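You operate a simulated robot arm through the tools that you are given. There is no shell and no other tool.

You are at the controls of a simulated two-armed robot. One attempt, no reset.

JOB
Lift the ragged ten off lot one, square them in the vee and nest them back.
Fine: draw the pusher back.

It is judged by the outcome, as a careful person would: the job done as asked, and still so three seconds after it is handed in. It fails if anything else is knocked over, pushed out of place, dropped, spilled or broken.

ROBOT AND FRAMES
Two 6-joint arms with two-finger parallel grippers on one trunk that stands fixed in place. Base frame: the origin is at the foot of the trunk, x ahead of it, y to its left, z up; the work surface is at about z = 610. Lengths are in mm, angles in degrees, forces in N, time in s.
The left shoulder is at [80, 216, 1519], the right one opposite. With the tool pointing down near the work surface each hand reaches from about 100 to 520 mm from the base axis, measured 20 degrees to its own side. Payload 3.43 kg a hand.
The tool frame of a hand sits at the grasp point between the pads (the TCP): z along the fingers, y along the line on which they close. The tips reach 30 mm beyond it. Largest opening 94 mm; finger width 28, thickness 10; the body of the gripper, 50 by 96 mm, starts 55 mm behind the TCP.
Orientation is told as [roll, pitch, yaw] about the base's x, y, z axes, in that order, counted from this pose: with the fingers straight down and closing along the base's y, the tool's x points along the base's -x, its y along +y and its z along -z.

CONTROLS
- The arms move only by the tool step_arm. It takes "left_motion", "right_motion" or both (then of equal length, played together; a hand with none holds still); each is a list of rows, each a list of 7 numbers: the turn, a rotation vector about the tool's x, y, z in degrees, then the shift along the tool's x, y, z in mm, then the finger opening in mm, from 0 to 94. In form: [[wx, wy, wz, dx, dy, dz, hand], ...]. A call has 1 to 20 rows; each row shifts and turns the commanded pose from where the row before left it, along the tool's axes as they then stand. Rows are played at 5 a second. More than 50 mm and 8.6 degrees between two rows, or a gripper value outside its range, and nothing of the call is played. Where a pose cannot be reached the arm comes as near as it can. A force on the tool above 60 N (or 10 N above the force at the start of the call, whichever is more), or a blocked arm, ends the call early, and 0.2 s more pass. Each finger travels about 72 mm/s and halts on what it meets, pressing with about 38 N; the grip force reading is that of the motor and also rises with nothing between the fingers. The clock runs only during rows and for 0.2 s after the last one: add rows that do not move to give the fingers time. The reply holds the time, the measured pose of the TCP, the force on the tool along the base axes, the opening and the grip force, in the units named above and with some noise, with the torque about the TCP (base axes, N m) and any sound that the robot's microphone picked up, and new pictures: "views" is both (left out), scene, wrist or none (wrist: the cameras of the hands that moved).
- Cameras (640 x 400 px; columns grow to the right, rows downward): "scene" is now at [88.3, 25.5, 1658.1]; the picture's right is [0.43, -0.91, -0.00], its down [-0.81, -0.38, -0.45] and it looks along [0.41, 0.19, -0.89] (base axes); focal length 365 px, centre (320, 200). "left" rides on the left gripper at [76, -14, -103] in its tool frame; the picture's right is [0.18, 0.98, 0.00], its down [-0.75, 0.14, -0.64] and it looks along [-0.63, 0.12, 0.77] (tool axes); focal length 243 px, centre (320, 200). "right" rides on the right gripper at [76, 14, -103] in its tool frame; the picture's right is [-0.18, 0.98, 0.00], its down [-0.75, -0.14, -0.64] and it looks along [-0.63, -0.12, 0.77] (tool axes); focal length 243 px, centre (320, 200). There is no depth. A picture from a camera that has moved, and an enlarged one, comes with that camera's place and axes in the base frame and with its lens.
- slide_trunk(by): slides the trunk up (or, below 0, down) by that many mm; the arms and the scene camera ride with it, the base frame stays. It gives what a move gives, with no picture.
- turn_head(pan, tilt): turns the head with the scene camera to pan (to the left, within 86 degrees either way) and tilt (down, from -29 to 69), counted from straight ahead of the robot. It gives what a move gives, and a new picture of the scene camera.
- inspect(camera, box): a new picture of the part [left, top, right, bottom] of that camera's present view, enlarged. No time passes.
- close_job(): hands the job in; it is judged then, once.

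Places have to be worked out from the pictures, the camera data and where the tool is seen. Open the grippers and draw the arms clear of the work before you hand the job in, unless the task says otherwise.

The tools are called after ">>>" by a JSON object that holds its "name" and its "arguments". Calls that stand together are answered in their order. step_arm: Moves the arms, as the interface text tells. Its arguments: {"type":"object","properties":{"left_motion":{"type":"array","items":{"type":"array","items":{"type":"number"}}},"right_motion":{"type":"array","items":{"type":"array","items":{"type":"number"}}},"views":{"type":"string","enum":["both","scene","wrist","none"]}},"required":[]} The other tools are called the same way: slide_trunk (by) moves the trunk up or down; turn_head (pan, tilt) turns the head that bears the scene camera; inspect (camera, box) takes an enlarged picture of a part of a camera's view; close_job () hands the job in.

At the start:

```text
time: 0.0
left_position: [592.9, 267.5, 1010.4]
left_orientation: [0.0, 0.0, -0.1]
left_force: [-0.3, 0.0, 0.2]
left_wrist_torque: [0.01, 0.0, -0.01]
left_width: 94.2
left_grip_force: 0.1
right_position: [610.4, -186.3, 958.2]
right_orientation: [-0.1, -0.1, 0.0]
right_force: [1.1, 0.2, -0.4]
right_wrist_torque: [-0.02, 0.03, 0.01]
right_width: 93.8
right_grip_force: 0.0
trunk travel left (down, up): [-748.0, 92.0]
head pan, tilt (commanded): [25.2, 63.2]
```

scene: 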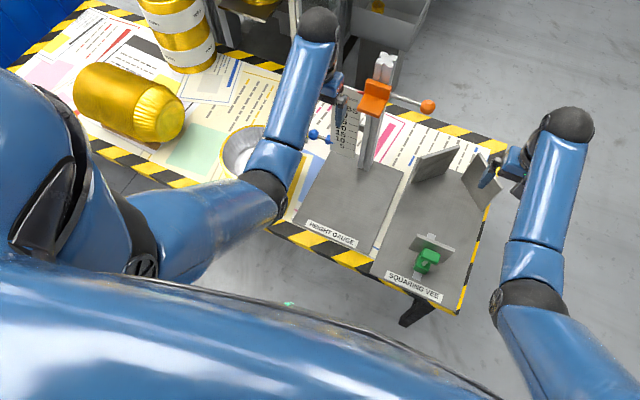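
right: 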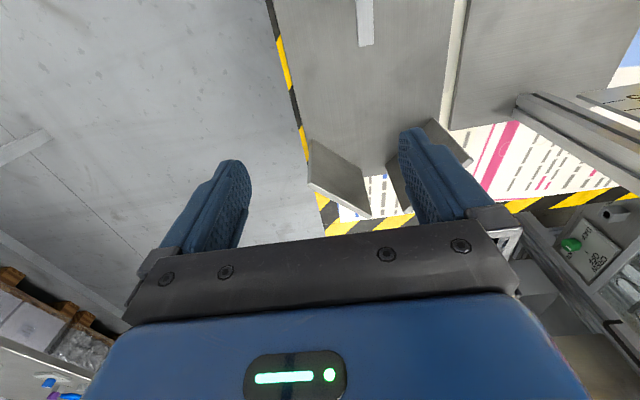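
left: 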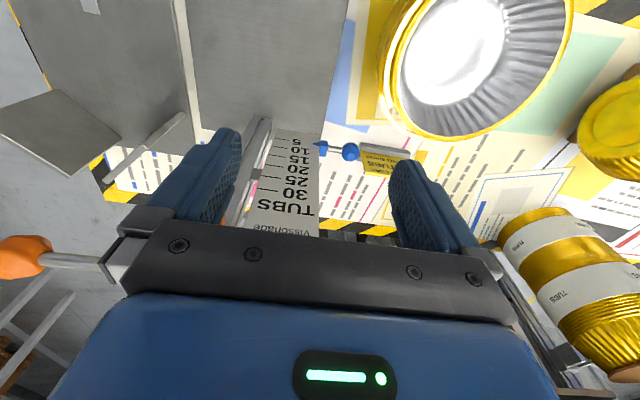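

The pictures show a table with a height gauge, a squaring vee, a basin and stacks of gold tubs. I need a closer look at every part before I judge what "lot one" and "the ragged ten" are.

>>> {"name": "inspect", "arguments": {"camera": "scene", "box": [0, 0, 320, 200]}}

>>> {"name": "inspect", "arguments": {"camera": "scene", "box": [260, 30, 520, 310]}}

>>> {"name": "inspect", "arguments": {"camera": "left", "box": [320, 0, 640, 400]}}

>>> {"name": "inspect", "arguments": {"camera": "left", "box": [100, 100, 440, 260]}}

```text
2.00 times, centred on (160, 100) of scene
camera zoom: at [88.3, 25.5, 1658.1], right [0.43, -0.91, 0.0], down [-0.81, -0.38, -0.45], along [0.41, 0.19, -0.89], focal length 729 px, centre (640, 400)
```

zoom: 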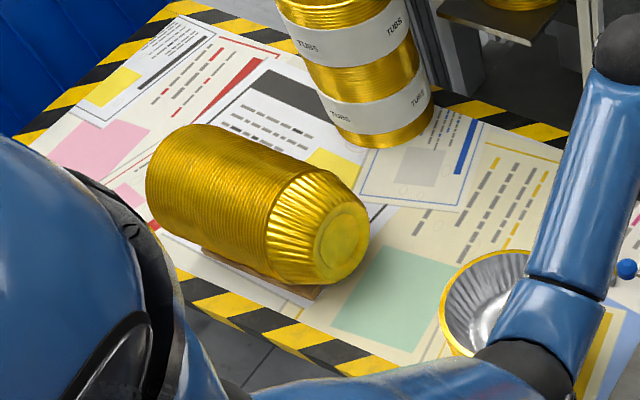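

```text
1.43 times, centred on (390, 170) of scene
camera zoom: at [88.3, 25.5, 1658.1], right [0.43, -0.91, 0.0], down [-0.81, -0.38, -0.45], along [0.41, 0.19, -0.89], focal length 521 px, centre (220, 243)
```

zoom: 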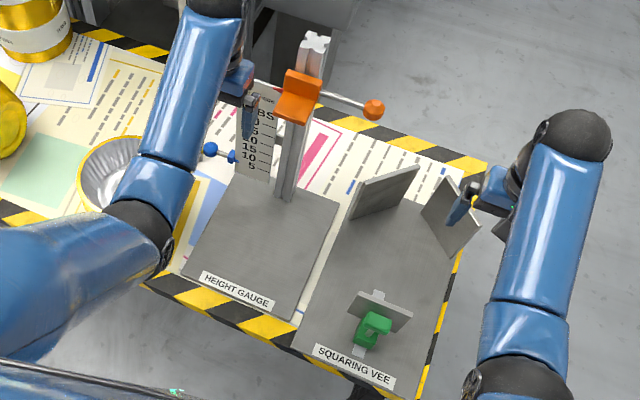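

```text
1.00 times, centred on (480, 200) of left (not enlarged: the box is as wide or as high as the picture)
camera zoom: at [516.3, 252.3, 1115.6], right [-0.18, 0.98, 0.0], down [0.75, 0.14, 0.64], along [0.63, 0.12, -0.77], focal length 243 px, centre (160, 200)
```

zoom: 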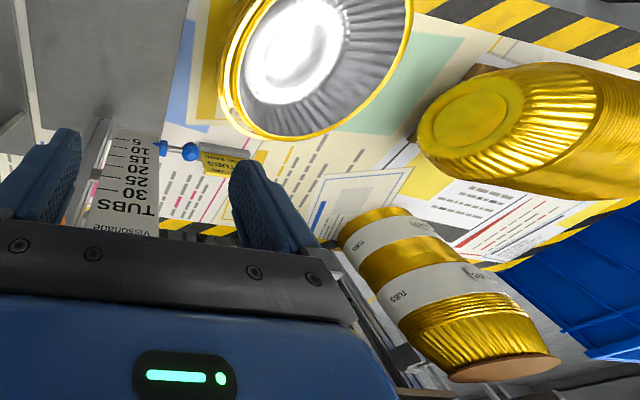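

```text
1.88 times, centred on (270, 180) of left
camera zoom: at [516.3, 252.3, 1115.6], right [-0.18, 0.98, 0.0], down [0.75, 0.14, 0.64], along [0.63, 0.12, -0.77], focal length 457 px, centre (414, 238)
```

zoom: 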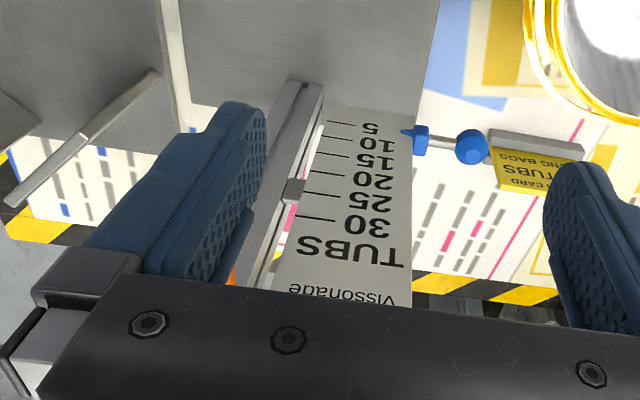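

The left arm hides part of the table. I turn the head to see the left and far side of the table, where the upright stack and the cardboard stand.

>>> {"name": "turn_head", "arguments": {"pan": 45, "tilt": 45}}

```text
time: 0.8
left_position: [592.2, 266.7, 1011.2]
left_orientation: [-0.1, 0.1, 0.1]
left_force: [-0.4, -0.6, 0.2]
left_wrist_torque: [-0.02, 0.03, 0.01]
left_width: 94.0
left_grip_force: 0.0
right_position: [609.9, -185.0, 958.9]
right_orientation: [0.0, 0.0, -0.1]
right_force: [-0.1, -0.1, 0.3]
right_wrist_torque: [0.02, -0.04, -0.01]
right_width: 94.2
right_grip_force: 0.1
trunk travel left (down, up): [-748.0, 92.0]
head pan, tilt (commanded): [45.0, 45.0]
camera scene: at [89.1, 56.2, 1681.2], right [0.71, -0.71, 0.0], down [-0.5, -0.5, -0.71], along [0.5, 0.5, -0.71], focal length 365 px, centre (320, 200)
```

scene: 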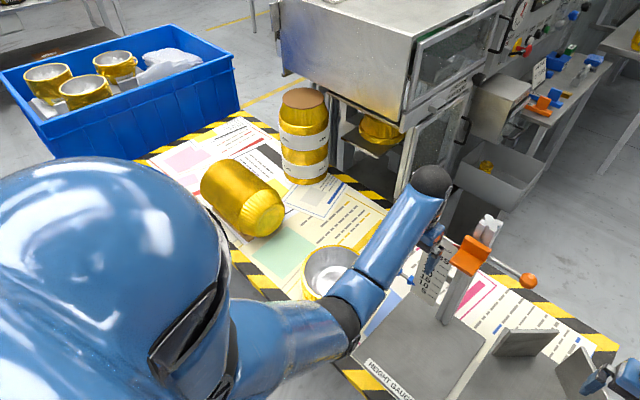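

>>> {"name": "inspect", "arguments": {"camera": "scene", "box": [180, 70, 380, 195]}}

>>> {"name": "inspect", "arguments": {"camera": "scene", "box": [400, 0, 640, 150]}}

>>> {"name": "inspect", "arguments": {"camera": "scene", "box": [180, 180, 380, 305]}}

>>> {"name": "inspect", "arguments": {"camera": "scene", "box": [380, 200, 640, 400]}}

>>> {"name": "inspect", "arguments": {"camera": "scene", "box": [0, 20, 260, 182]}}

```text
3.20 times, centred on (280, 132) of scene
camera zoom: at [89.1, 56.2, 1681.2], right [0.71, -0.71, 0.0], down [-0.5, -0.5, -0.71], along [0.5, 0.5, -0.71], focal length 1167 px, centre (448, 416)
```

zoom: 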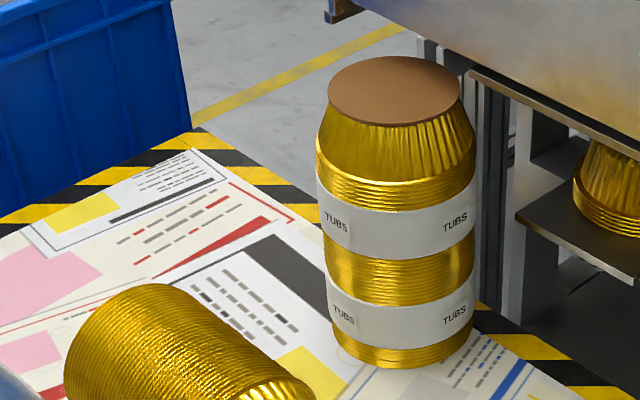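

```text
2.67 times, centred on (520, 75) of scene
camera zoom: at [89.1, 56.2, 1681.2], right [0.71, -0.71, 0.0], down [-0.5, -0.5, -0.71], along [0.5, 0.5, -0.71], focal length 972 px, centre (-213, 533)
```

zoom: 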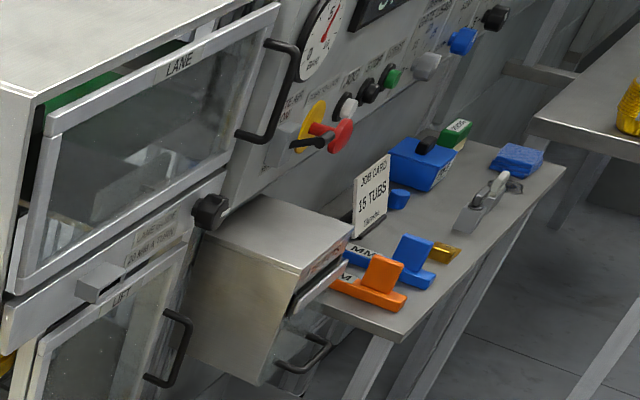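

```text
3.20 times, centred on (280, 242) of scene
camera zoom: at [89.1, 56.2, 1681.2], right [0.71, -0.71, 0.0], down [-0.5, -0.5, -0.71], along [0.5, 0.5, -0.71], focal length 1167 px, centre (448, 64)
```

zoom: 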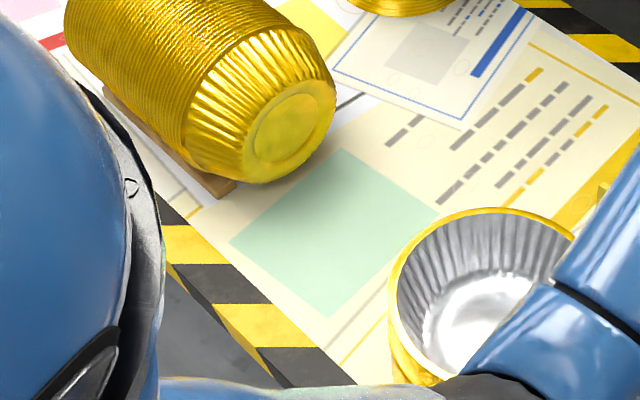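

```text
2.00 times, centred on (510, 300) of scene
camera zoom: at [89.1, 56.2, 1681.2], right [0.71, -0.71, 0.0], down [-0.5, -0.5, -0.71], along [0.5, 0.5, -0.71], focal length 729 px, centre (-60, 0)
```

zoom: 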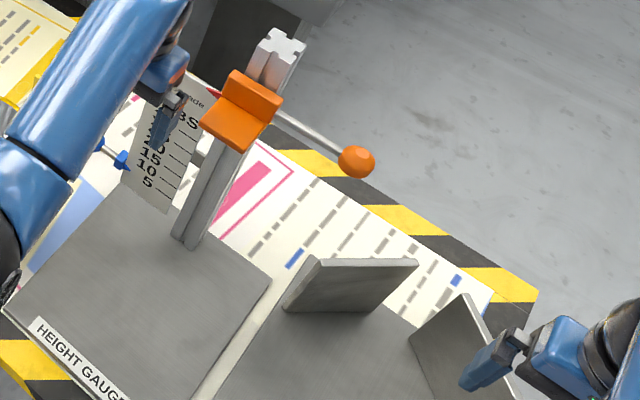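

```text
2.46 times, centred on (130, 101) of scene
camera zoom: at [89.1, 56.2, 1681.2], right [0.71, -0.71, 0.0], down [-0.5, -0.5, -0.71], along [0.5, 0.5, -0.71], focal length 898 px, centre (788, 444)
```

zoom: 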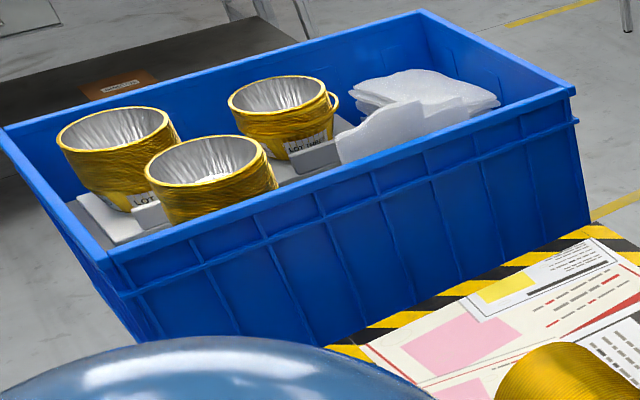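

The blue bin holds three short stacks with lot labels in front of them. I look closer at those labels and tilt the head towards the bin.

>>> {"name": "turn_head", "arguments": {"pan": 70, "tilt": 35}}

```text
time: 1.7
left_position: [593.5, 267.3, 1011.0]
left_orientation: [-0.1, 0.0, 0.0]
left_force: [0.3, 1.1, 0.1]
left_wrist_torque: [0.04, 0.02, -0.04]
left_width: 94.1
left_grip_force: 0.1
right_position: [610.1, -185.3, 959.1]
right_orientation: [0.0, 0.0, -0.1]
right_force: [0.2, 0.6, 0.5]
right_wrist_torque: [0.02, 0.01, 0.01]
right_width: 93.9
right_grip_force: 0.1
trunk travel left (down, up): [-748.0, 92.0]
head pan, tilt (commanded): [70.0, 35.0]
camera scene: at [61.8, 81.6, 1696.1], right [0.94, -0.34, 0.0], down [-0.2, -0.54, -0.82], along [0.28, 0.77, -0.57], focal length 365 px, centre (320, 200)
```

scene: 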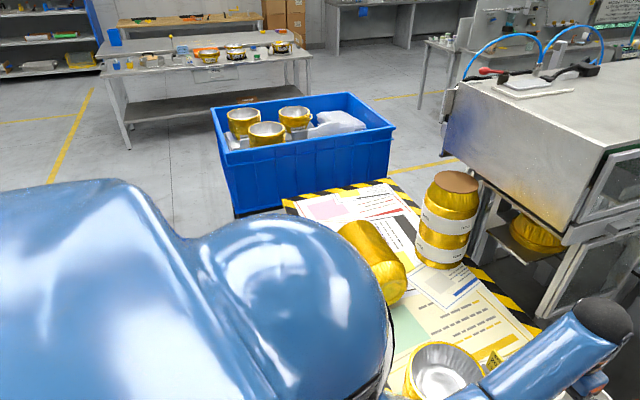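

>>> {"name": "inspect", "arguments": {"camera": "scene", "box": [205, 85, 395, 205]}}

>>> {"name": "inspect", "arguments": {"camera": "scene", "box": [225, 95, 315, 151]}}

>>> {"name": "inspect", "arguments": {"camera": "scene", "box": [380, 320, 540, 400]}}

>>> {"name": "inspect", "arguments": {"camera": "scene", "box": [100, 0, 320, 137]}}

>>> {"name": "inspect", "arguments": {"camera": "scene", "box": [420, 0, 640, 137]}}

```text
3.33 times, centred on (300, 145) of scene
camera zoom: at [61.8, 81.6, 1696.1], right [0.94, -0.34, 0.0], down [-0.2, -0.54, -0.82], along [0.28, 0.77, -0.57], focal length 1216 px, centre (387, 383)
```

zoom: 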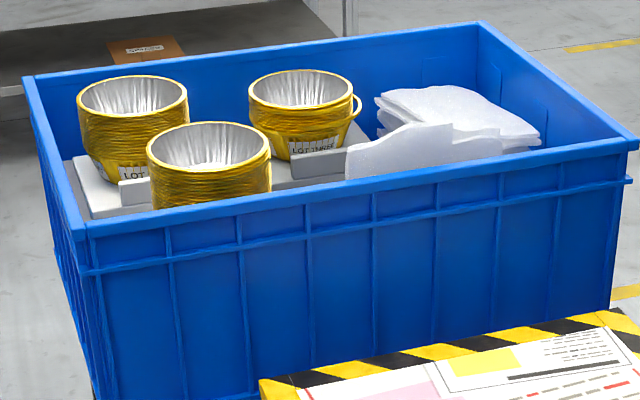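

```text
7.11 times, centred on (270, 123) of scene
camera zoom: at [61.8, 81.6, 1696.1], right [0.94, -0.34, 0.0], down [-0.2, -0.54, -0.82], along [0.28, 0.77, -0.57], focal length 2593 px, centre (676, 748)
```

zoom: 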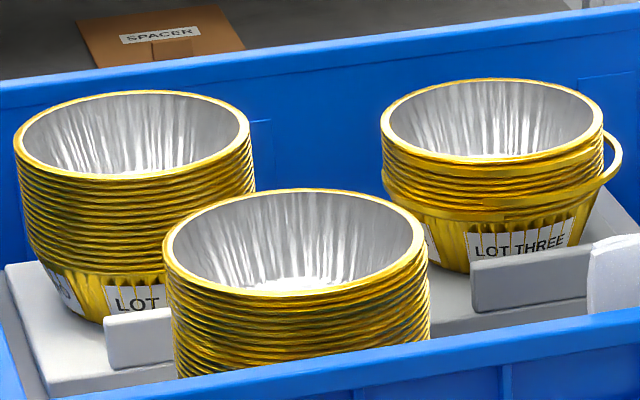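

```text
4.00 times, centred on (460, 360) of scene
camera zoom: at [61.8, 81.6, 1696.1], right [0.94, -0.34, 0.0], down [-0.2, -0.54, -0.82], along [0.28, 0.77, -0.57], focal length 1459 px, centre (-240, -440)
```

zoom: 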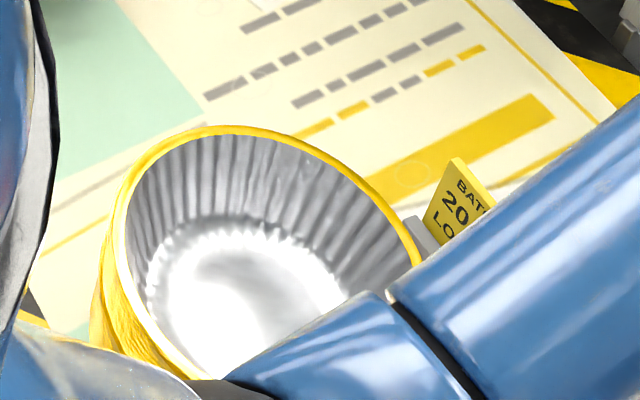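

```text
2.91 times, centred on (210, 68) of scene
camera zoom: at [61.8, 81.6, 1696.1], right [0.94, -0.34, 0.0], down [-0.2, -0.54, -0.82], along [0.28, 0.77, -0.57], focal length 1061 px, centre (640, 582)
```

zoom: 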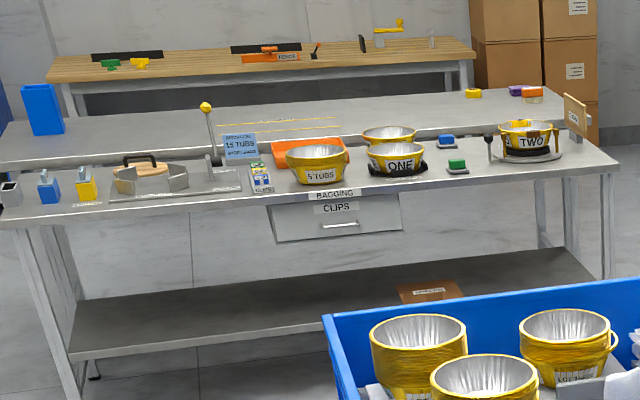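

```text
2.91 times, centred on (530, 68) of scene
camera zoom: at [61.8, 81.6, 1696.1], right [0.94, -0.34, 0.0], down [-0.2, -0.54, -0.82], along [0.28, 0.77, -0.57], focal length 1061 px, centre (-291, 582)
```

zoom: 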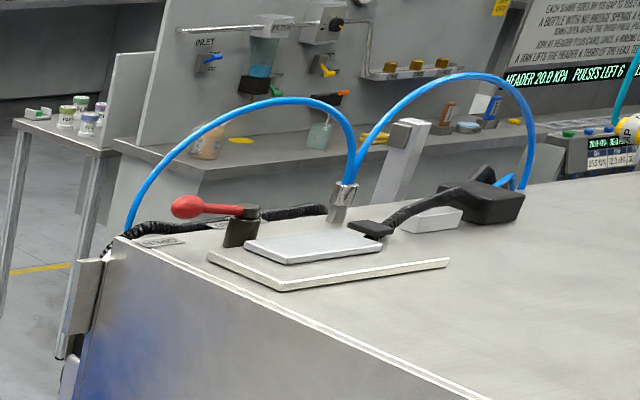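

Lots are labelled in the blue bin, but by the rays that bin stands some 2.4 m away. On the table there is a tub stack with a batch card, half hidden by the left arm. I draw the left arm back and up to uncover it.

>>> {"name": "step_arm", "arguments": {"left_motion": [[0, 0, 0, 40, 0, -15, 94], [0, 0, 0, 40, 0, -15, 94], [0, 0, 0, 40, 0, -15, 94], [0, 0, 0, 40, 0, -15, 94], [0, 0, 0, 40, 0, -15, 94], [0, 0, 0, 0, 0, 0, 94]], "views": "both"}}

>>> {"name": "turn_head", "arguments": {"pan": 35, "tilt": 55}}

```text
time: 3.1
left_position: [440.2, 273.2, 955.8]
left_orientation: [0.0, -0.2, -0.1]
left_force: [0.3, -0.8, -0.4]
left_wrist_torque: [-0.02, -0.02, -0.02]
left_width: 94.1
left_grip_force: 0.0
left hand out of reach, approached as far as the arm can: row 1, 2, 3, 4, 5
right_position: [611.0, -185.2, 958.2]
right_orientation: [0.0, 0.0, 0.0]
right_force: [0.3, 0.0, 0.0]
right_wrist_torque: [0.01, -0.01, 0.0]
right_width: 93.9
right_grip_force: 0.0
trunk travel left (down, up): [-748.0, 92.0]
head pan, tilt (commanded): [70.0, 35.0]
camera scene: at [62.0, 81.5, 1696.1], right [0.94, -0.34, 0.0], down [-0.2, -0.54, -0.82], along [0.28, 0.77, -0.57], focal length 365 px, centre (320, 200)
camera left: at [363.2, 258.5, 1059.1], right [-0.18, 0.98, 0.0], down [0.75, 0.14, 0.64], along [0.63, 0.12, -0.76], focal length 243 px, centre (320, 200)
```

scene: 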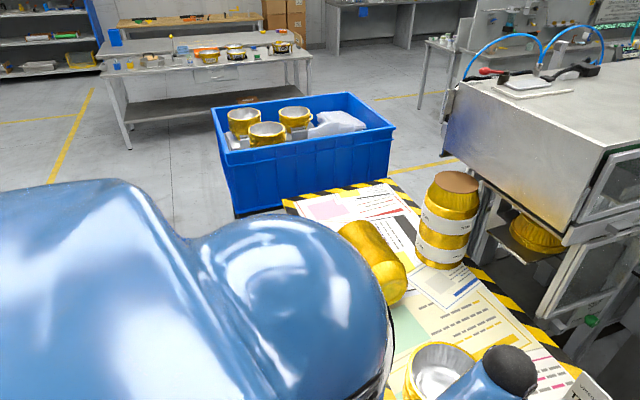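
left: 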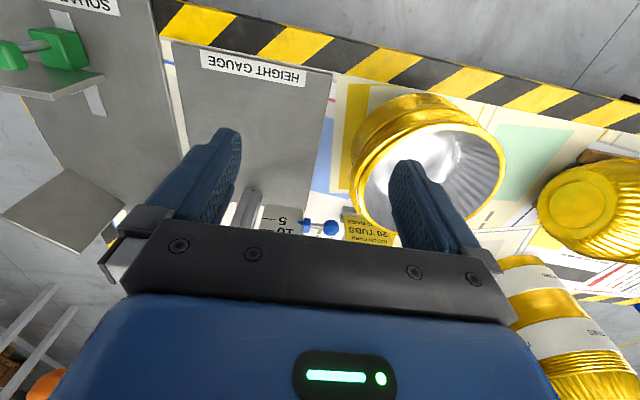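

```text
time: 4.1
left_position: [440.5, 274.3, 955.1]
left_orientation: [0.0, -0.2, 0.1]
left_force: [0.6, -0.3, -0.1]
left_wrist_torque: [-0.04, -0.01, -0.02]
left_width: 94.0
left_grip_force: 0.0
right_position: [609.9, -186.1, 958.9]
right_orientation: [0.0, 0.0, 0.0]
right_force: [-0.2, 0.3, 0.3]
right_wrist_torque: [0.02, 0.01, 0.0]
right_width: 94.0
right_grip_force: 0.1
trunk travel left (down, up): [-748.0, 92.0]
head pan, tilt (commanded): [35.0, 55.0]
camera scene: at [90.3, 40.1, 1667.9], right [0.57, -0.82, 0.0], down [-0.67, -0.47, -0.57], along [0.47, 0.33, -0.82], focal length 365 px, centre (320, 200)
```

scene: 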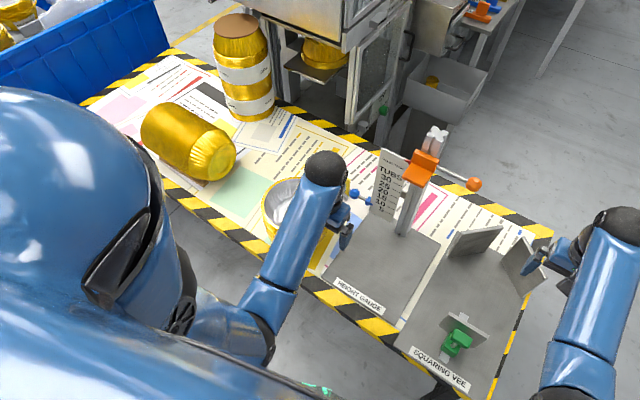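

The stack beside the height gauge is now in view of the left wrist camera, with several rims showing. I enlarge it and the pieces around it.

>>> {"name": "inspect", "arguments": {"camera": "left", "box": [320, 60, 530, 260]}}

>>> {"name": "inspect", "arguments": {"camera": "left", "box": [220, 190, 420, 280]}}

>>> {"name": "inspect", "arguments": {"camera": "left", "box": [0, 0, 200, 125]}}

>>> {"name": "inspect", "arguments": {"camera": "scene", "box": [240, 140, 440, 265]}}

>>> {"name": "inspect", "arguments": {"camera": "scene", "box": [380, 200, 580, 400]}}

```text
2.00 times, centred on (425, 160) of left
camera zoom: at [363.1, 258.4, 1059.3], right [-0.18, 0.98, 0.0], down [0.75, 0.14, 0.65], along [0.63, 0.12, -0.76], focal length 485 px, centre (110, 280)
```

zoom: 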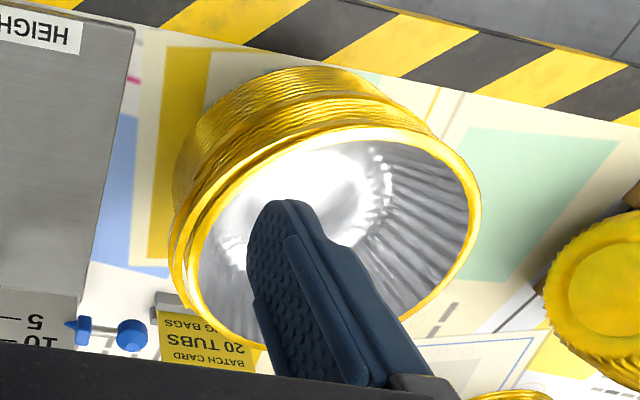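

```text
3.20 times, centred on (320, 235) of left
camera zoom: at [363.1, 258.4, 1059.3], right [-0.18, 0.98, 0.0], down [0.75, 0.14, 0.65], along [0.63, 0.12, -0.76], focal length 776 px, centre (320, 88)
```

zoom: 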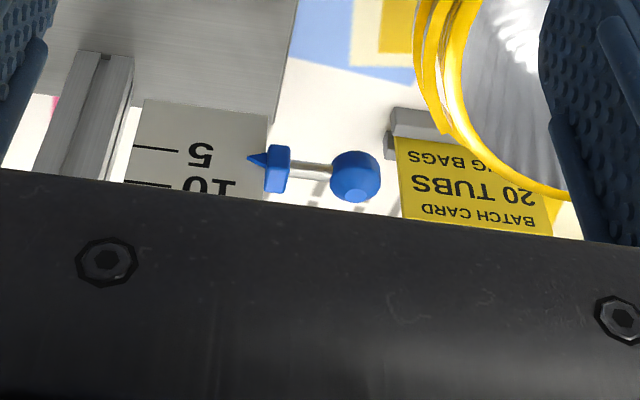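

```text
3.20 times, centred on (100, 62) of left
camera zoom: at [363.1, 258.4, 1059.3], right [-0.18, 0.98, 0.0], down [0.75, 0.14, 0.65], along [0.63, 0.12, -0.76], focal length 776 px, centre (1024, 640)
```

zoom: 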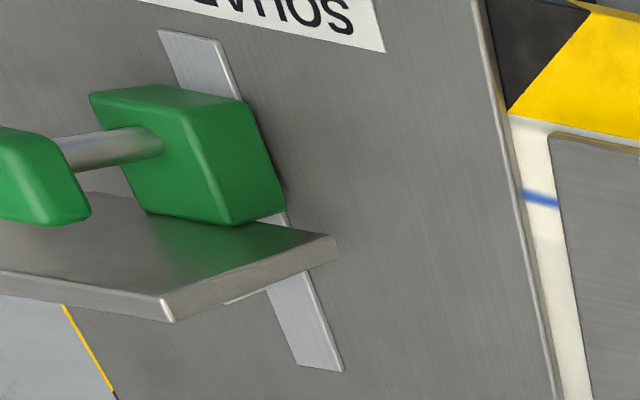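

```text
3.20 times, centred on (340, 202) of scene
camera zoom: at [90.3, 40.1, 1667.9], right [0.57, -0.82, 0.0], down [-0.67, -0.47, -0.57], along [0.47, 0.33, -0.82], focal length 1167 px, centre (256, 192)
```

zoom: 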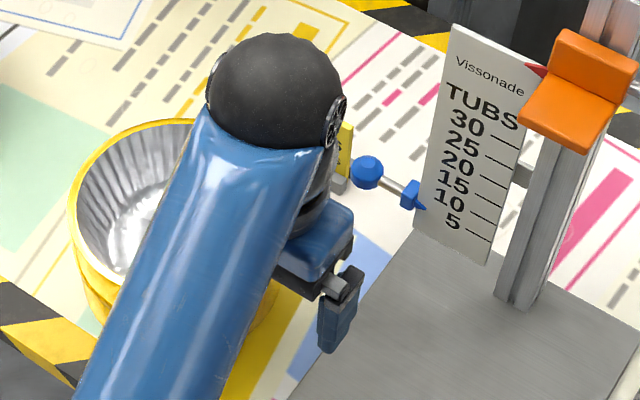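

```text
2.00 times, centred on (480, 300) of scene
camera zoom: at [90.3, 40.1, 1667.9], right [0.57, -0.82, 0.0], down [-0.67, -0.47, -0.57], along [0.47, 0.33, -0.82], focal length 729 px, centre (0, 0)
```

zoom: 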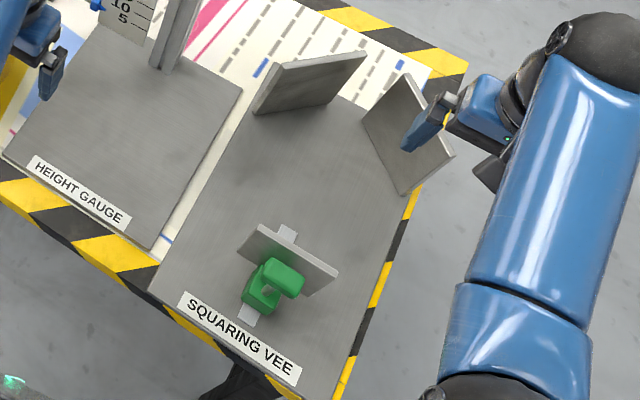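

The reachable stack carries the "20 TUBS" batch card. To see its rims and any lot label from the side, I yaw the left hand so that its camera faces +y towards the stack.

>>> {"name": "step_arm", "arguments": {"left_motion": [[0, 0, -8, 0, 0, 0, 94], [0, 0, -8, 0, 0, 0, 94], [0, 0, -8, 0, 0, 0, 94], [0, 0, -8, 0, 0, 0, 94], [0, 0, -8, 0, 0, 0, 94], [0, 0, -8, 0, 0, 0, 94], [0, 0, -8, 0, 0, 0, 94], [0, 0, 0, 0, 0, 0, 94]], "views": "both"}}

```text
time: 5.9
left_position: [440.7, 272.6, 955.9]
left_orientation: [-0.1, -0.1, 56.2]
left_force: [-0.7, 0.4, 0.2]
left_wrist_torque: [0.01, 0.01, -0.01]
left_width: 94.0
left_grip_force: 0.0
right_position: [610.7, -184.7, 958.8]
right_orientation: [0.0, 0.0, -0.1]
right_force: [0.4, -0.3, -0.3]
right_wrist_torque: [0.03, 0.02, 0.0]
right_width: 94.1
right_grip_force: 0.1
trunk travel left (down, up): [-748.0, 92.0]
head pan, tilt (commanded): [35.0, 55.0]
camera scene: at [90.5, 40.1, 1667.8], right [0.57, -0.82, 0.0], down [-0.67, -0.47, -0.57], along [0.47, 0.33, -0.82], focal length 365 px, centre (320, 200)
camera left: at [409.5, 201.3, 1059.4], right [-0.92, 0.4, 0.0], down [0.3, 0.7, 0.64], along [0.26, 0.59, -0.77], focal length 243 px, centre (320, 200)
```

scene: 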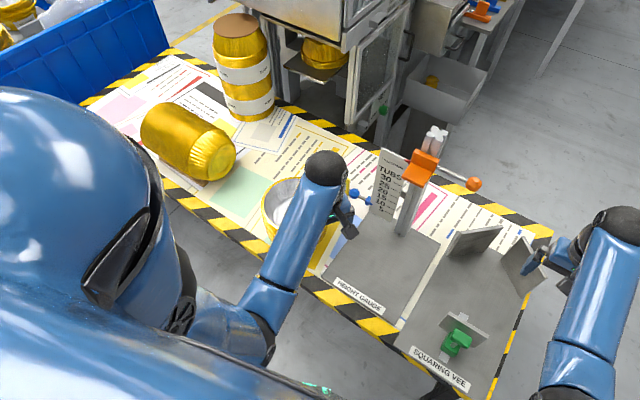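
left: 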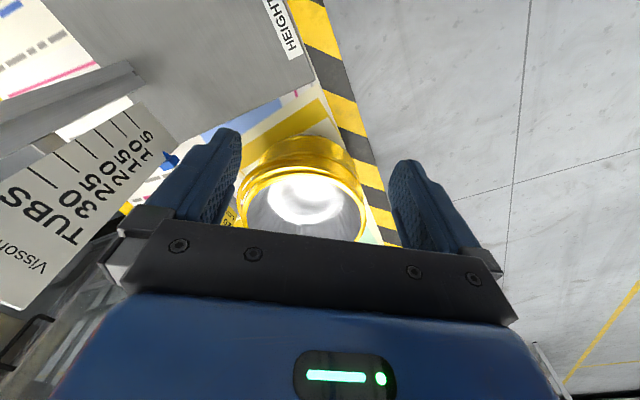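

The stack is now between the fingers in the left picture. I enlarge it.

>>> {"name": "inspect", "arguments": {"camera": "left", "box": [220, 110, 420, 250]}}

>>> {"name": "inspect", "arguments": {"camera": "left", "box": [230, 125, 310, 185]}}

```text
2.86 times, centred on (320, 180) of left
camera zoom: at [409.5, 201.3, 1059.4], right [-0.92, 0.4, 0.0], down [0.3, 0.7, 0.64], along [0.26, 0.59, -0.77], focal length 693 px, centre (320, 257)
```

zoom: 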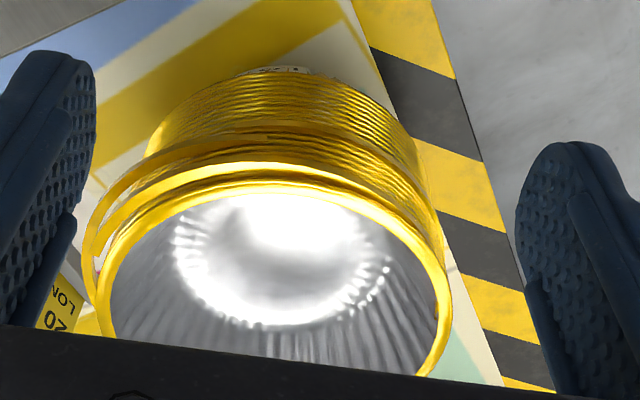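

```text
6.67 times, centred on (270, 155) of left
camera zoom: at [409.5, 201.3, 1059.4], right [-0.92, 0.4, 0.0], down [0.3, 0.7, 0.64], along [0.26, 0.59, -0.77], focal length 1618 px, centre (653, 500)
```

zoom: 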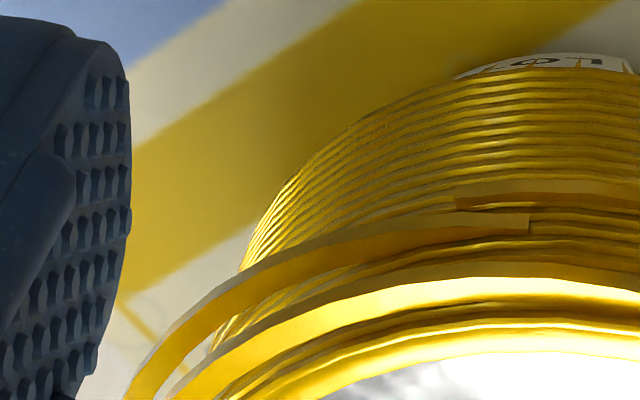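

The lower part of the stack bears a "LOT…" label and is neat; the upper rims are offset and tilted. I raise the right hand a little for clearance and then slide the trunk down so that both cameras come lower.

>>> {"name": "step_arm", "arguments": {"right_motion": [[0, 0, 0, 0, 0, -20, 94], [0, 0, 0, 0, 0, -20, 94], [0, 0, 0, 0, 0, -20, 94], [0, 0, 0, 0, 0, -20, 94]], "views": "wrist"}}

>>> {"name": "slide_trunk", "arguments": {"by": -150}}

>>> {"name": "inspect", "arguments": {"camera": "left", "box": [0, 0, 640, 400]}}

>>> {"name": "inspect", "arguments": {"camera": "scene", "box": [0, 0, 640, 400]}}

>>> {"name": "inspect", "arguments": {"camera": "right", "box": [0, 0, 640, 400]}}

```text
time: 6.9
left_position: [440.2, 273.0, 955.9]
left_orientation: [-0.1, 0.0, 56.1]
left_force: [-0.2, 0.7, -0.4]
left_wrist_torque: [0.01, -0.01, 0.02]
left_width: 94.0
left_grip_force: 0.1
right_position: [615.8, -184.7, 1034.0]
right_orientation: [-0.1, -0.1, 0.1]
right_force: [0.2, 0.0, 0.4]
right_wrist_torque: [0.01, 0.01, -0.02]
right_width: 93.9
right_grip_force: 0.1
right hand out of reach, approached as far as the arm can: row 4
trunk travel left (down, up): [-748.0, 92.0]
head pan, tilt (commanded): [35.0, 55.0]
camera right: at [538.4, -170.4, 1135.1], right [0.18, 0.98, 0.0], down [0.75, -0.14, 0.64], along [0.63, -0.12, -0.77], focal length 243 px, centre (320, 200)
```

right: 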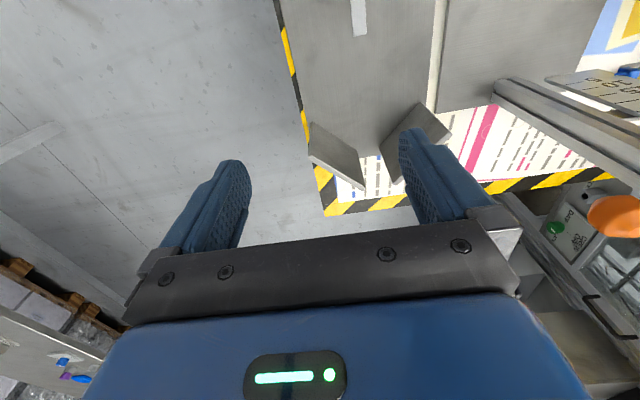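

```text
time: 8.7
left_position: [440.4, 273.1, 805.5]
left_orientation: [-0.1, -0.1, 56.1]
left_force: [-0.3, 0.4, -0.1]
left_wrist_torque: [-0.03, 0.0, 0.03]
left_width: 94.0
left_grip_force: 0.2
right_position: [614.8, -185.0, 882.6]
right_orientation: [0.0, -0.1, 0.1]
right_force: [0.1, -0.9, -0.5]
right_wrist_torque: [-0.02, -0.02, 0.0]
right_width: 94.5
right_grip_force: 0.0
trunk travel left (down, up): [-598.0, 242.0]
head pan, tilt (commanded): [35.0, 55.0]
```

```text
1.00 times, centred on (320, 200) of left (not enlarged: the box is as wide or as high as the picture)
camera zoom: at [409.2, 201.4, 909.5], right [-0.92, 0.4, 0.0], down [0.3, 0.7, 0.64], along [0.26, 0.59, -0.77], focal length 243 px, centre (320, 200)
```

zoom: 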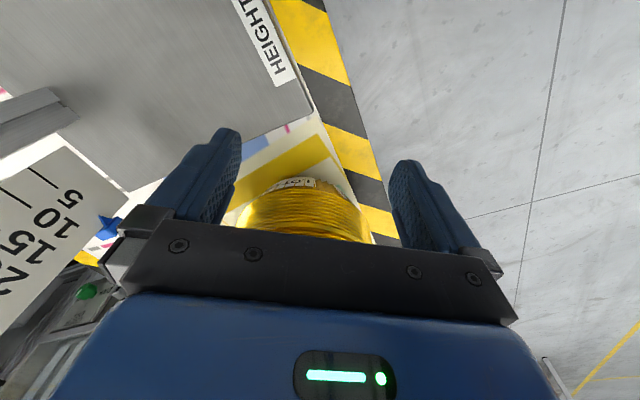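

```text
1.00 times, centred on (320, 200) of scene (not enlarged: the box is as wide or as high as the picture)
camera zoom: at [90.3, 40.1, 1517.9], right [0.57, -0.82, 0.0], down [-0.67, -0.47, -0.57], along [0.47, 0.33, -0.82], focal length 365 px, centre (320, 200)
```

zoom: 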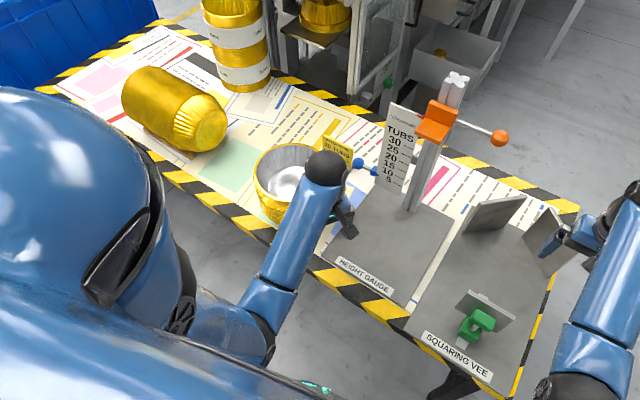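

```text
1.00 times, centred on (320, 200) of right (not enlarged: the box is as wide or as high as the picture)
camera zoom: at [538.3, -170.5, 985.1], right [0.18, 0.98, 0.0], down [0.75, -0.14, 0.64], along [0.63, -0.12, -0.77], focal length 243 px, centre (320, 200)
```

zoom: 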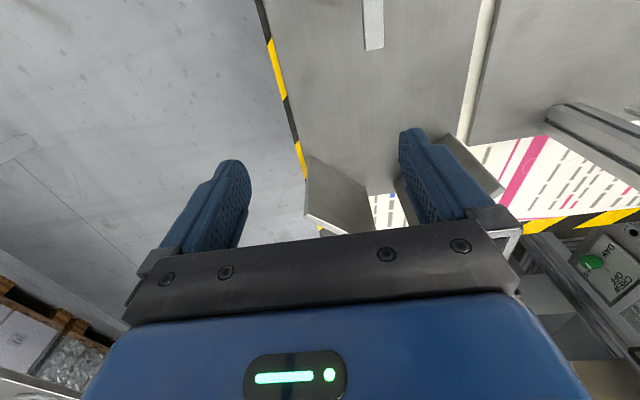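

I enlarge the label on the stack and the batch card, now that both are better in view.

>>> {"name": "inspect", "arguments": {"camera": "left", "box": [225, 160, 395, 260]}}

>>> {"name": "inspect", "arguments": {"camera": "left", "box": [260, 165, 340, 215]}}

>>> {"name": "inspect", "arguments": {"camera": "scene", "box": [240, 125, 360, 235]}}

>>> {"name": "inspect", "arguments": {"camera": "scene", "box": [400, 180, 600, 400]}}

```text
3.76 times, centred on (310, 210) of left
camera zoom: at [409.2, 201.4, 909.5], right [-0.92, 0.4, 0.0], down [0.3, 0.7, 0.64], along [0.26, 0.59, -0.77], focal length 913 px, centre (358, 162)
```

zoom: 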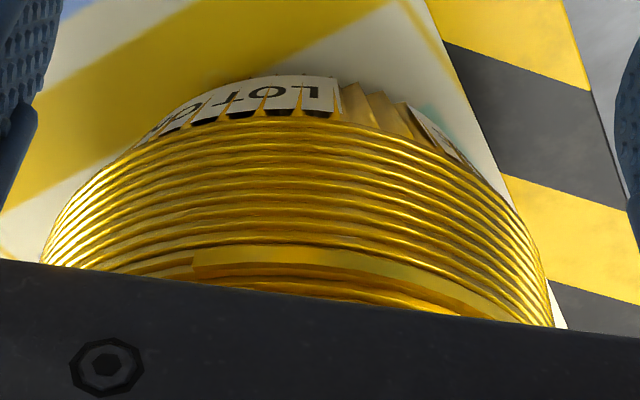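

```text
8.00 times, centred on (300, 190) of left
camera zoom: at [409.2, 201.4, 909.5], right [-0.92, 0.4, 0.0], down [0.3, 0.7, 0.64], along [0.26, 0.59, -0.77], focal length 1941 px, centre (480, 280)
```

zoom: 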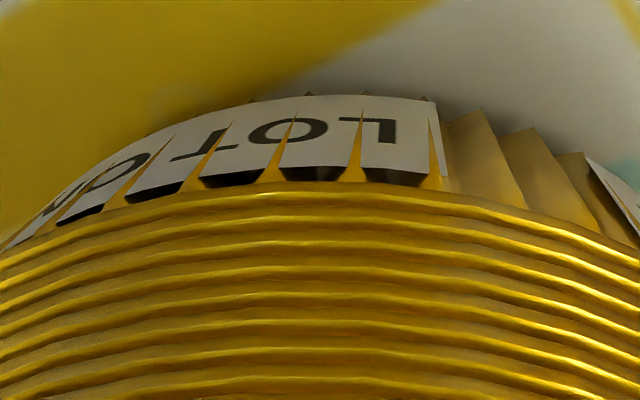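

```text
3.64 times, centred on (300, 180) of scene
camera zoom: at [90.3, 40.1, 1517.9], right [0.57, -0.82, 0.0], down [-0.67, -0.47, -0.57], along [0.47, 0.33, -0.82], focal length 1326 px, centre (393, 273)
```

zoom: 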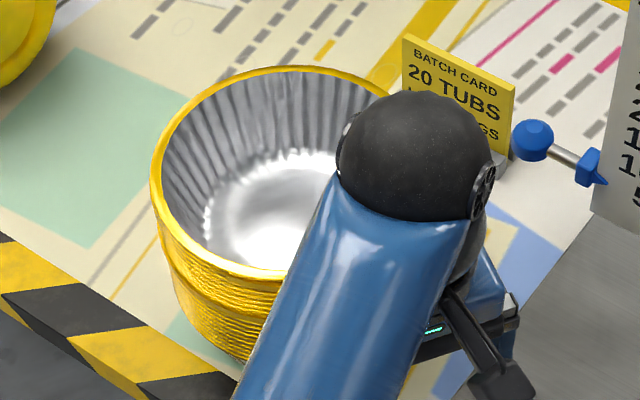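

```text
1.82 times, centred on (500, 290) of scene
camera zoom: at [90.3, 40.1, 1517.9], right [0.57, -0.82, 0.0], down [-0.67, -0.47, -0.57], along [0.47, 0.33, -0.82], focal length 663 px, centre (-7, 36)
```

zoom: 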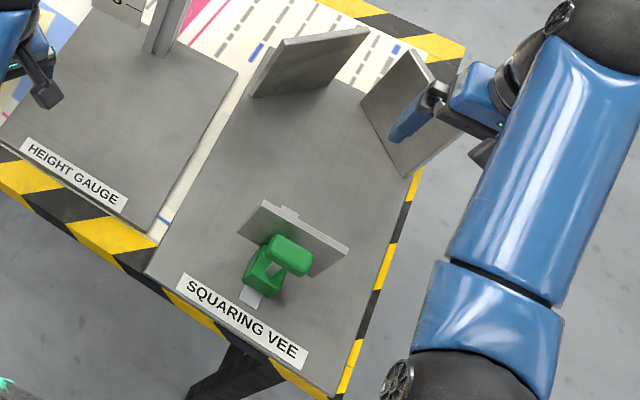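

The label reads "LOT ON(E)", so this stack (centre about (536, 440), radius 95, top rim at about z = 800) is lot one, with a neat lower ten. I lower the left hand slightly and tilt it so that its camera sees the stack from the side, to find the boundary between the neat and ragged rims.

>>> {"name": "step_arm", "arguments": {"left_motion": [[0, 0, 0, 0, 0, 20, 94], [0, 0, 0, 0, 0, 20, 94], [0, -8, 0, 0, 0, 0, 94], [0, -8, 0, 0, 0, 0, 94], [0, -8, 0, 0, 0, 0, 94], [0, -8, 0, 0, 0, 0, 94], [0, -8, 0, 0, 0, 0, 94], [0, 0, 0, 0, 0, 0, 94]], "views": "both"}}

```text
time: 10.5
left_position: [441.1, 272.8, 766.4]
left_orientation: [-0.2, -40.2, 56.1]
left_force: [-0.5, 0.9, -0.4]
left_wrist_torque: [-0.02, -0.07, 0.01]
left_width: 93.8
left_grip_force: 0.0
right_position: [615.0, -186.0, 882.8]
right_orientation: [-0.1, -0.1, 0.0]
right_force: [0.4, -0.1, -0.3]
right_wrist_torque: [-0.01, 0.03, 0.0]
right_width: 94.0
right_grip_force: 0.0
trunk travel left (down, up): [-598.0, 242.0]
head pan, tilt (commanded): [35.0, 55.0]
camera scene: at [90.7, 40.2, 1517.8], right [0.57, -0.82, 0.0], down [-0.67, -0.47, -0.57], along [0.47, 0.33, -0.82], focal length 365 px, centre (320, 200)
camera left: at [382.8, 161.6, 795.9], right [-0.89, 0.43, -0.12], down [-0.03, 0.21, 0.98], along [0.45, 0.88, -0.18], focal length 243 px, centre (320, 200)
```

scene: 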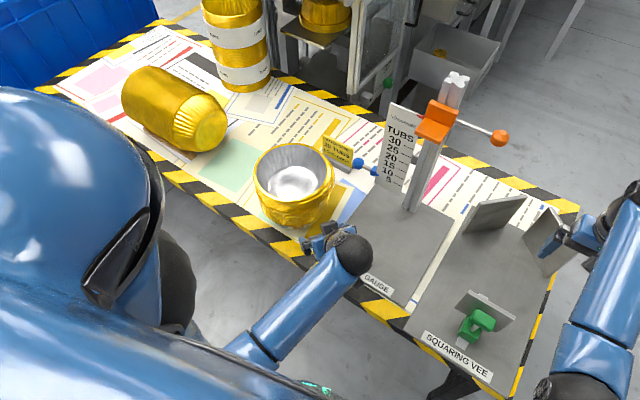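
left: 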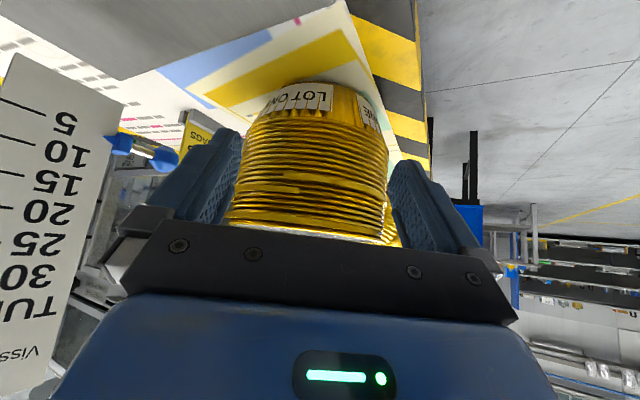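

Now the stack is seen from the side, upside down in the picture, with "LOT ONE" on it. I enlarge it to count the rims and see the offset ones.

>>> {"name": "inspect", "arguments": {"camera": "left", "box": [215, 75, 415, 250]}}

>>> {"name": "inspect", "arguments": {"camera": "left", "box": [225, 170, 325, 232]}}

>>> {"name": "inspect", "arguments": {"camera": "left", "box": [320, 170, 410, 250]}}

>>> {"name": "inspect", "arguments": {"camera": "scene", "box": [235, 130, 355, 230]}}

```text
2.29 times, centred on (315, 162) of left
camera zoom: at [382.8, 161.6, 795.9], right [-0.89, 0.43, -0.12], down [-0.03, 0.21, 0.98], along [0.45, 0.88, -0.18], focal length 555 px, centre (331, 286)
```

zoom: 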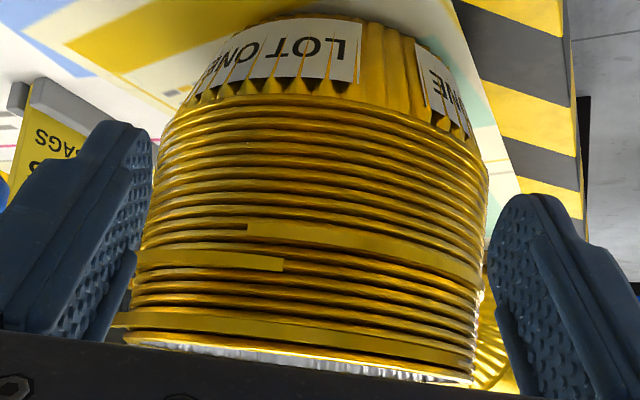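

```text
6.40 times, centred on (275, 201) of left
camera zoom: at [382.8, 161.6, 795.9], right [-0.89, 0.43, -0.12], down [-0.03, 0.21, 0.98], along [0.45, 0.88, -0.18], focal length 1553 px, centre (608, 194)
```

zoom: 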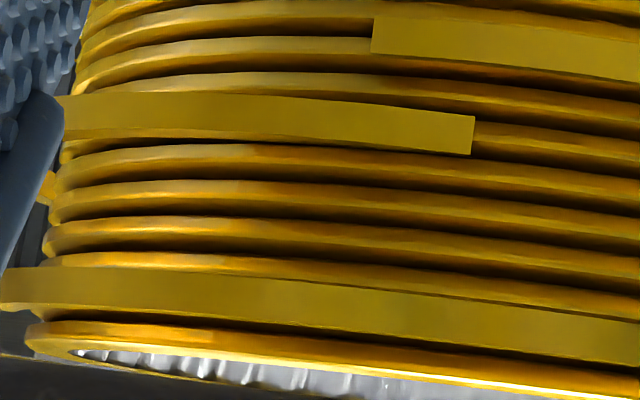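

```text
5.00 times, centred on (365, 210) of left
camera zoom: at [382.8, 161.6, 795.9], right [-0.89, 0.43, -0.12], down [-0.03, 0.21, 0.98], along [0.45, 0.88, -0.18], focal length 1213 px, centre (95, 150)
```

zoom: 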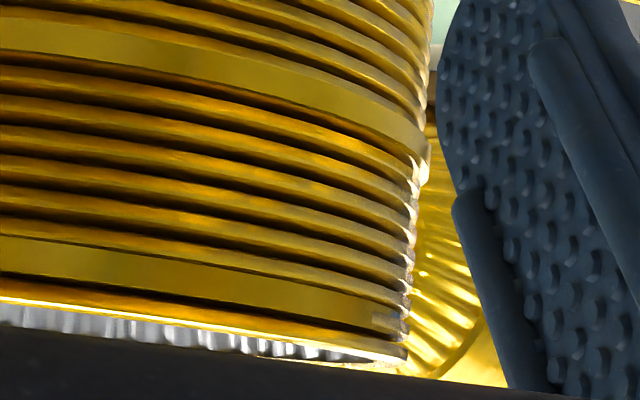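

```text
4.00 times, centred on (295, 180) of scene
camera zoom: at [90.7, 40.2, 1517.8], right [0.57, -0.82, 0.0], down [-0.67, -0.47, -0.57], along [0.47, 0.33, -0.82], focal length 1459 px, centre (420, 280)
```

zoom: 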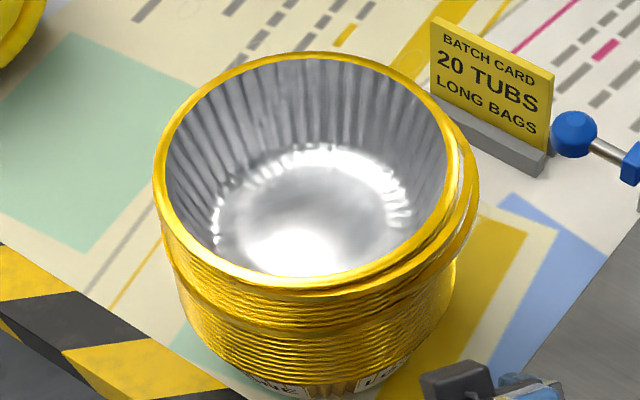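

The ragged part shows offset crescents on several rims. I enlarge the lower, neat part to count its rims from the label up.

>>> {"name": "inspect", "arguments": {"camera": "left", "box": [265, 105, 345, 185]}}

>>> {"name": "inspect", "arguments": {"camera": "left", "box": [265, 160, 345, 235]}}

```text
5.00 times, centred on (305, 145) of left
camera zoom: at [382.8, 161.6, 795.9], right [-0.89, 0.43, -0.12], down [-0.03, 0.21, 0.98], along [0.45, 0.88, -0.18], focal length 1213 px, centre (395, 475)
```

zoom: 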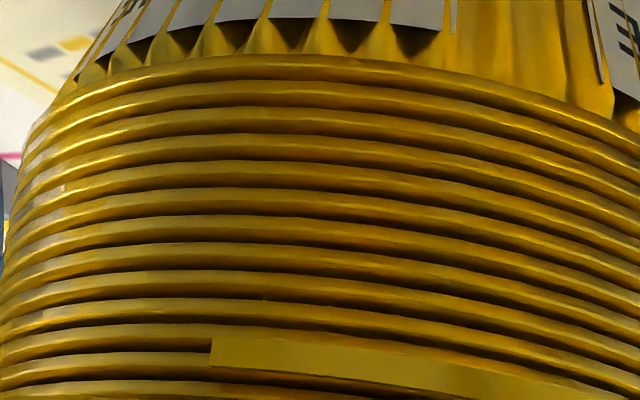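

```text
5.33 times, centred on (305, 198) of left
camera zoom: at [382.8, 161.6, 795.9], right [-0.89, 0.43, -0.12], down [-0.03, 0.21, 0.98], along [0.45, 0.88, -0.18], focal length 1294 px, centre (400, 213)
```

zoom: 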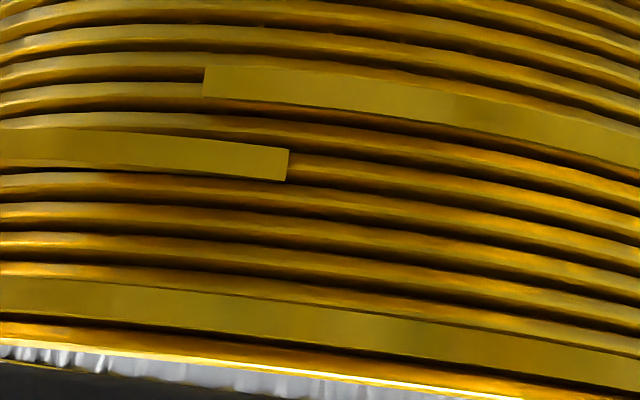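

From the label up I count ten neat rims; the eleventh is the lowest offset one, so the ragged ten are rims 11 to 20 (about z 732 to 783). Now I turn the head to study the squaring vee.

>>> {"name": "turn_head", "arguments": {"pan": -5, "tilt": 60}}

>>> {"name": "inspect", "arguments": {"camera": "scene", "box": [200, 60, 480, 300]}}

```text
time: 11.6
left_position: [440.9, 271.7, 763.7]
left_orientation: [-0.3, -40.2, 56.1]
left_force: [0.4, 0.1, -0.2]
left_wrist_torque: [0.01, -0.02, -0.03]
left_width: 94.1
left_grip_force: 0.0
right_position: [615.0, -184.7, 883.7]
right_orientation: [0.0, -0.1, 0.1]
right_force: [-0.3, 0.8, 0.5]
right_wrist_torque: [-0.03, -0.02, 0.0]
right_width: 94.0
right_grip_force: 0.1
trunk travel left (down, up): [-598.0, 242.0]
head pan, tilt (commanded): [-5.0, 60.0]
camera scene: at [97.7, -7.0, 1511.8], right [-0.09, -1.0, 0.0], down [-0.86, 0.08, -0.5], along [0.5, -0.04, -0.87], focal length 365 px, centre (320, 200)
```

scene: 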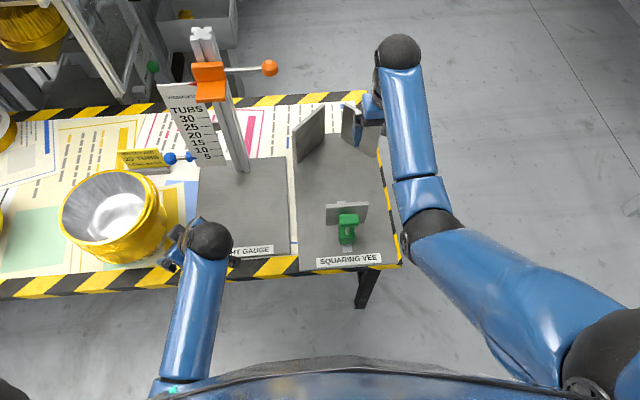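

```text
1.67 times, centred on (340, 180) of scene
camera zoom: at [97.7, -7.0, 1511.8], right [-0.09, -1.0, 0.0], down [-0.86, 0.08, -0.5], along [0.5, -0.04, -0.87], focal length 608 px, centre (287, 233)
```

zoom: 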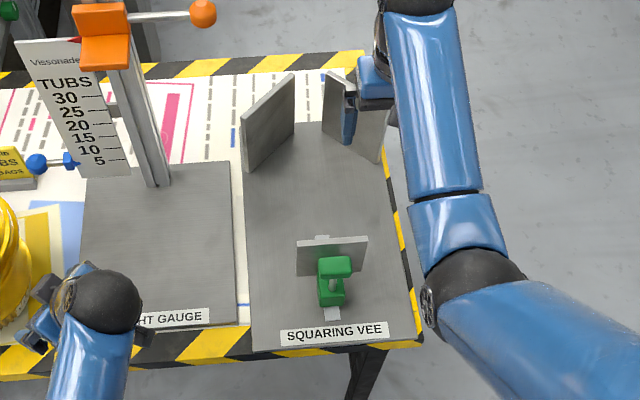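

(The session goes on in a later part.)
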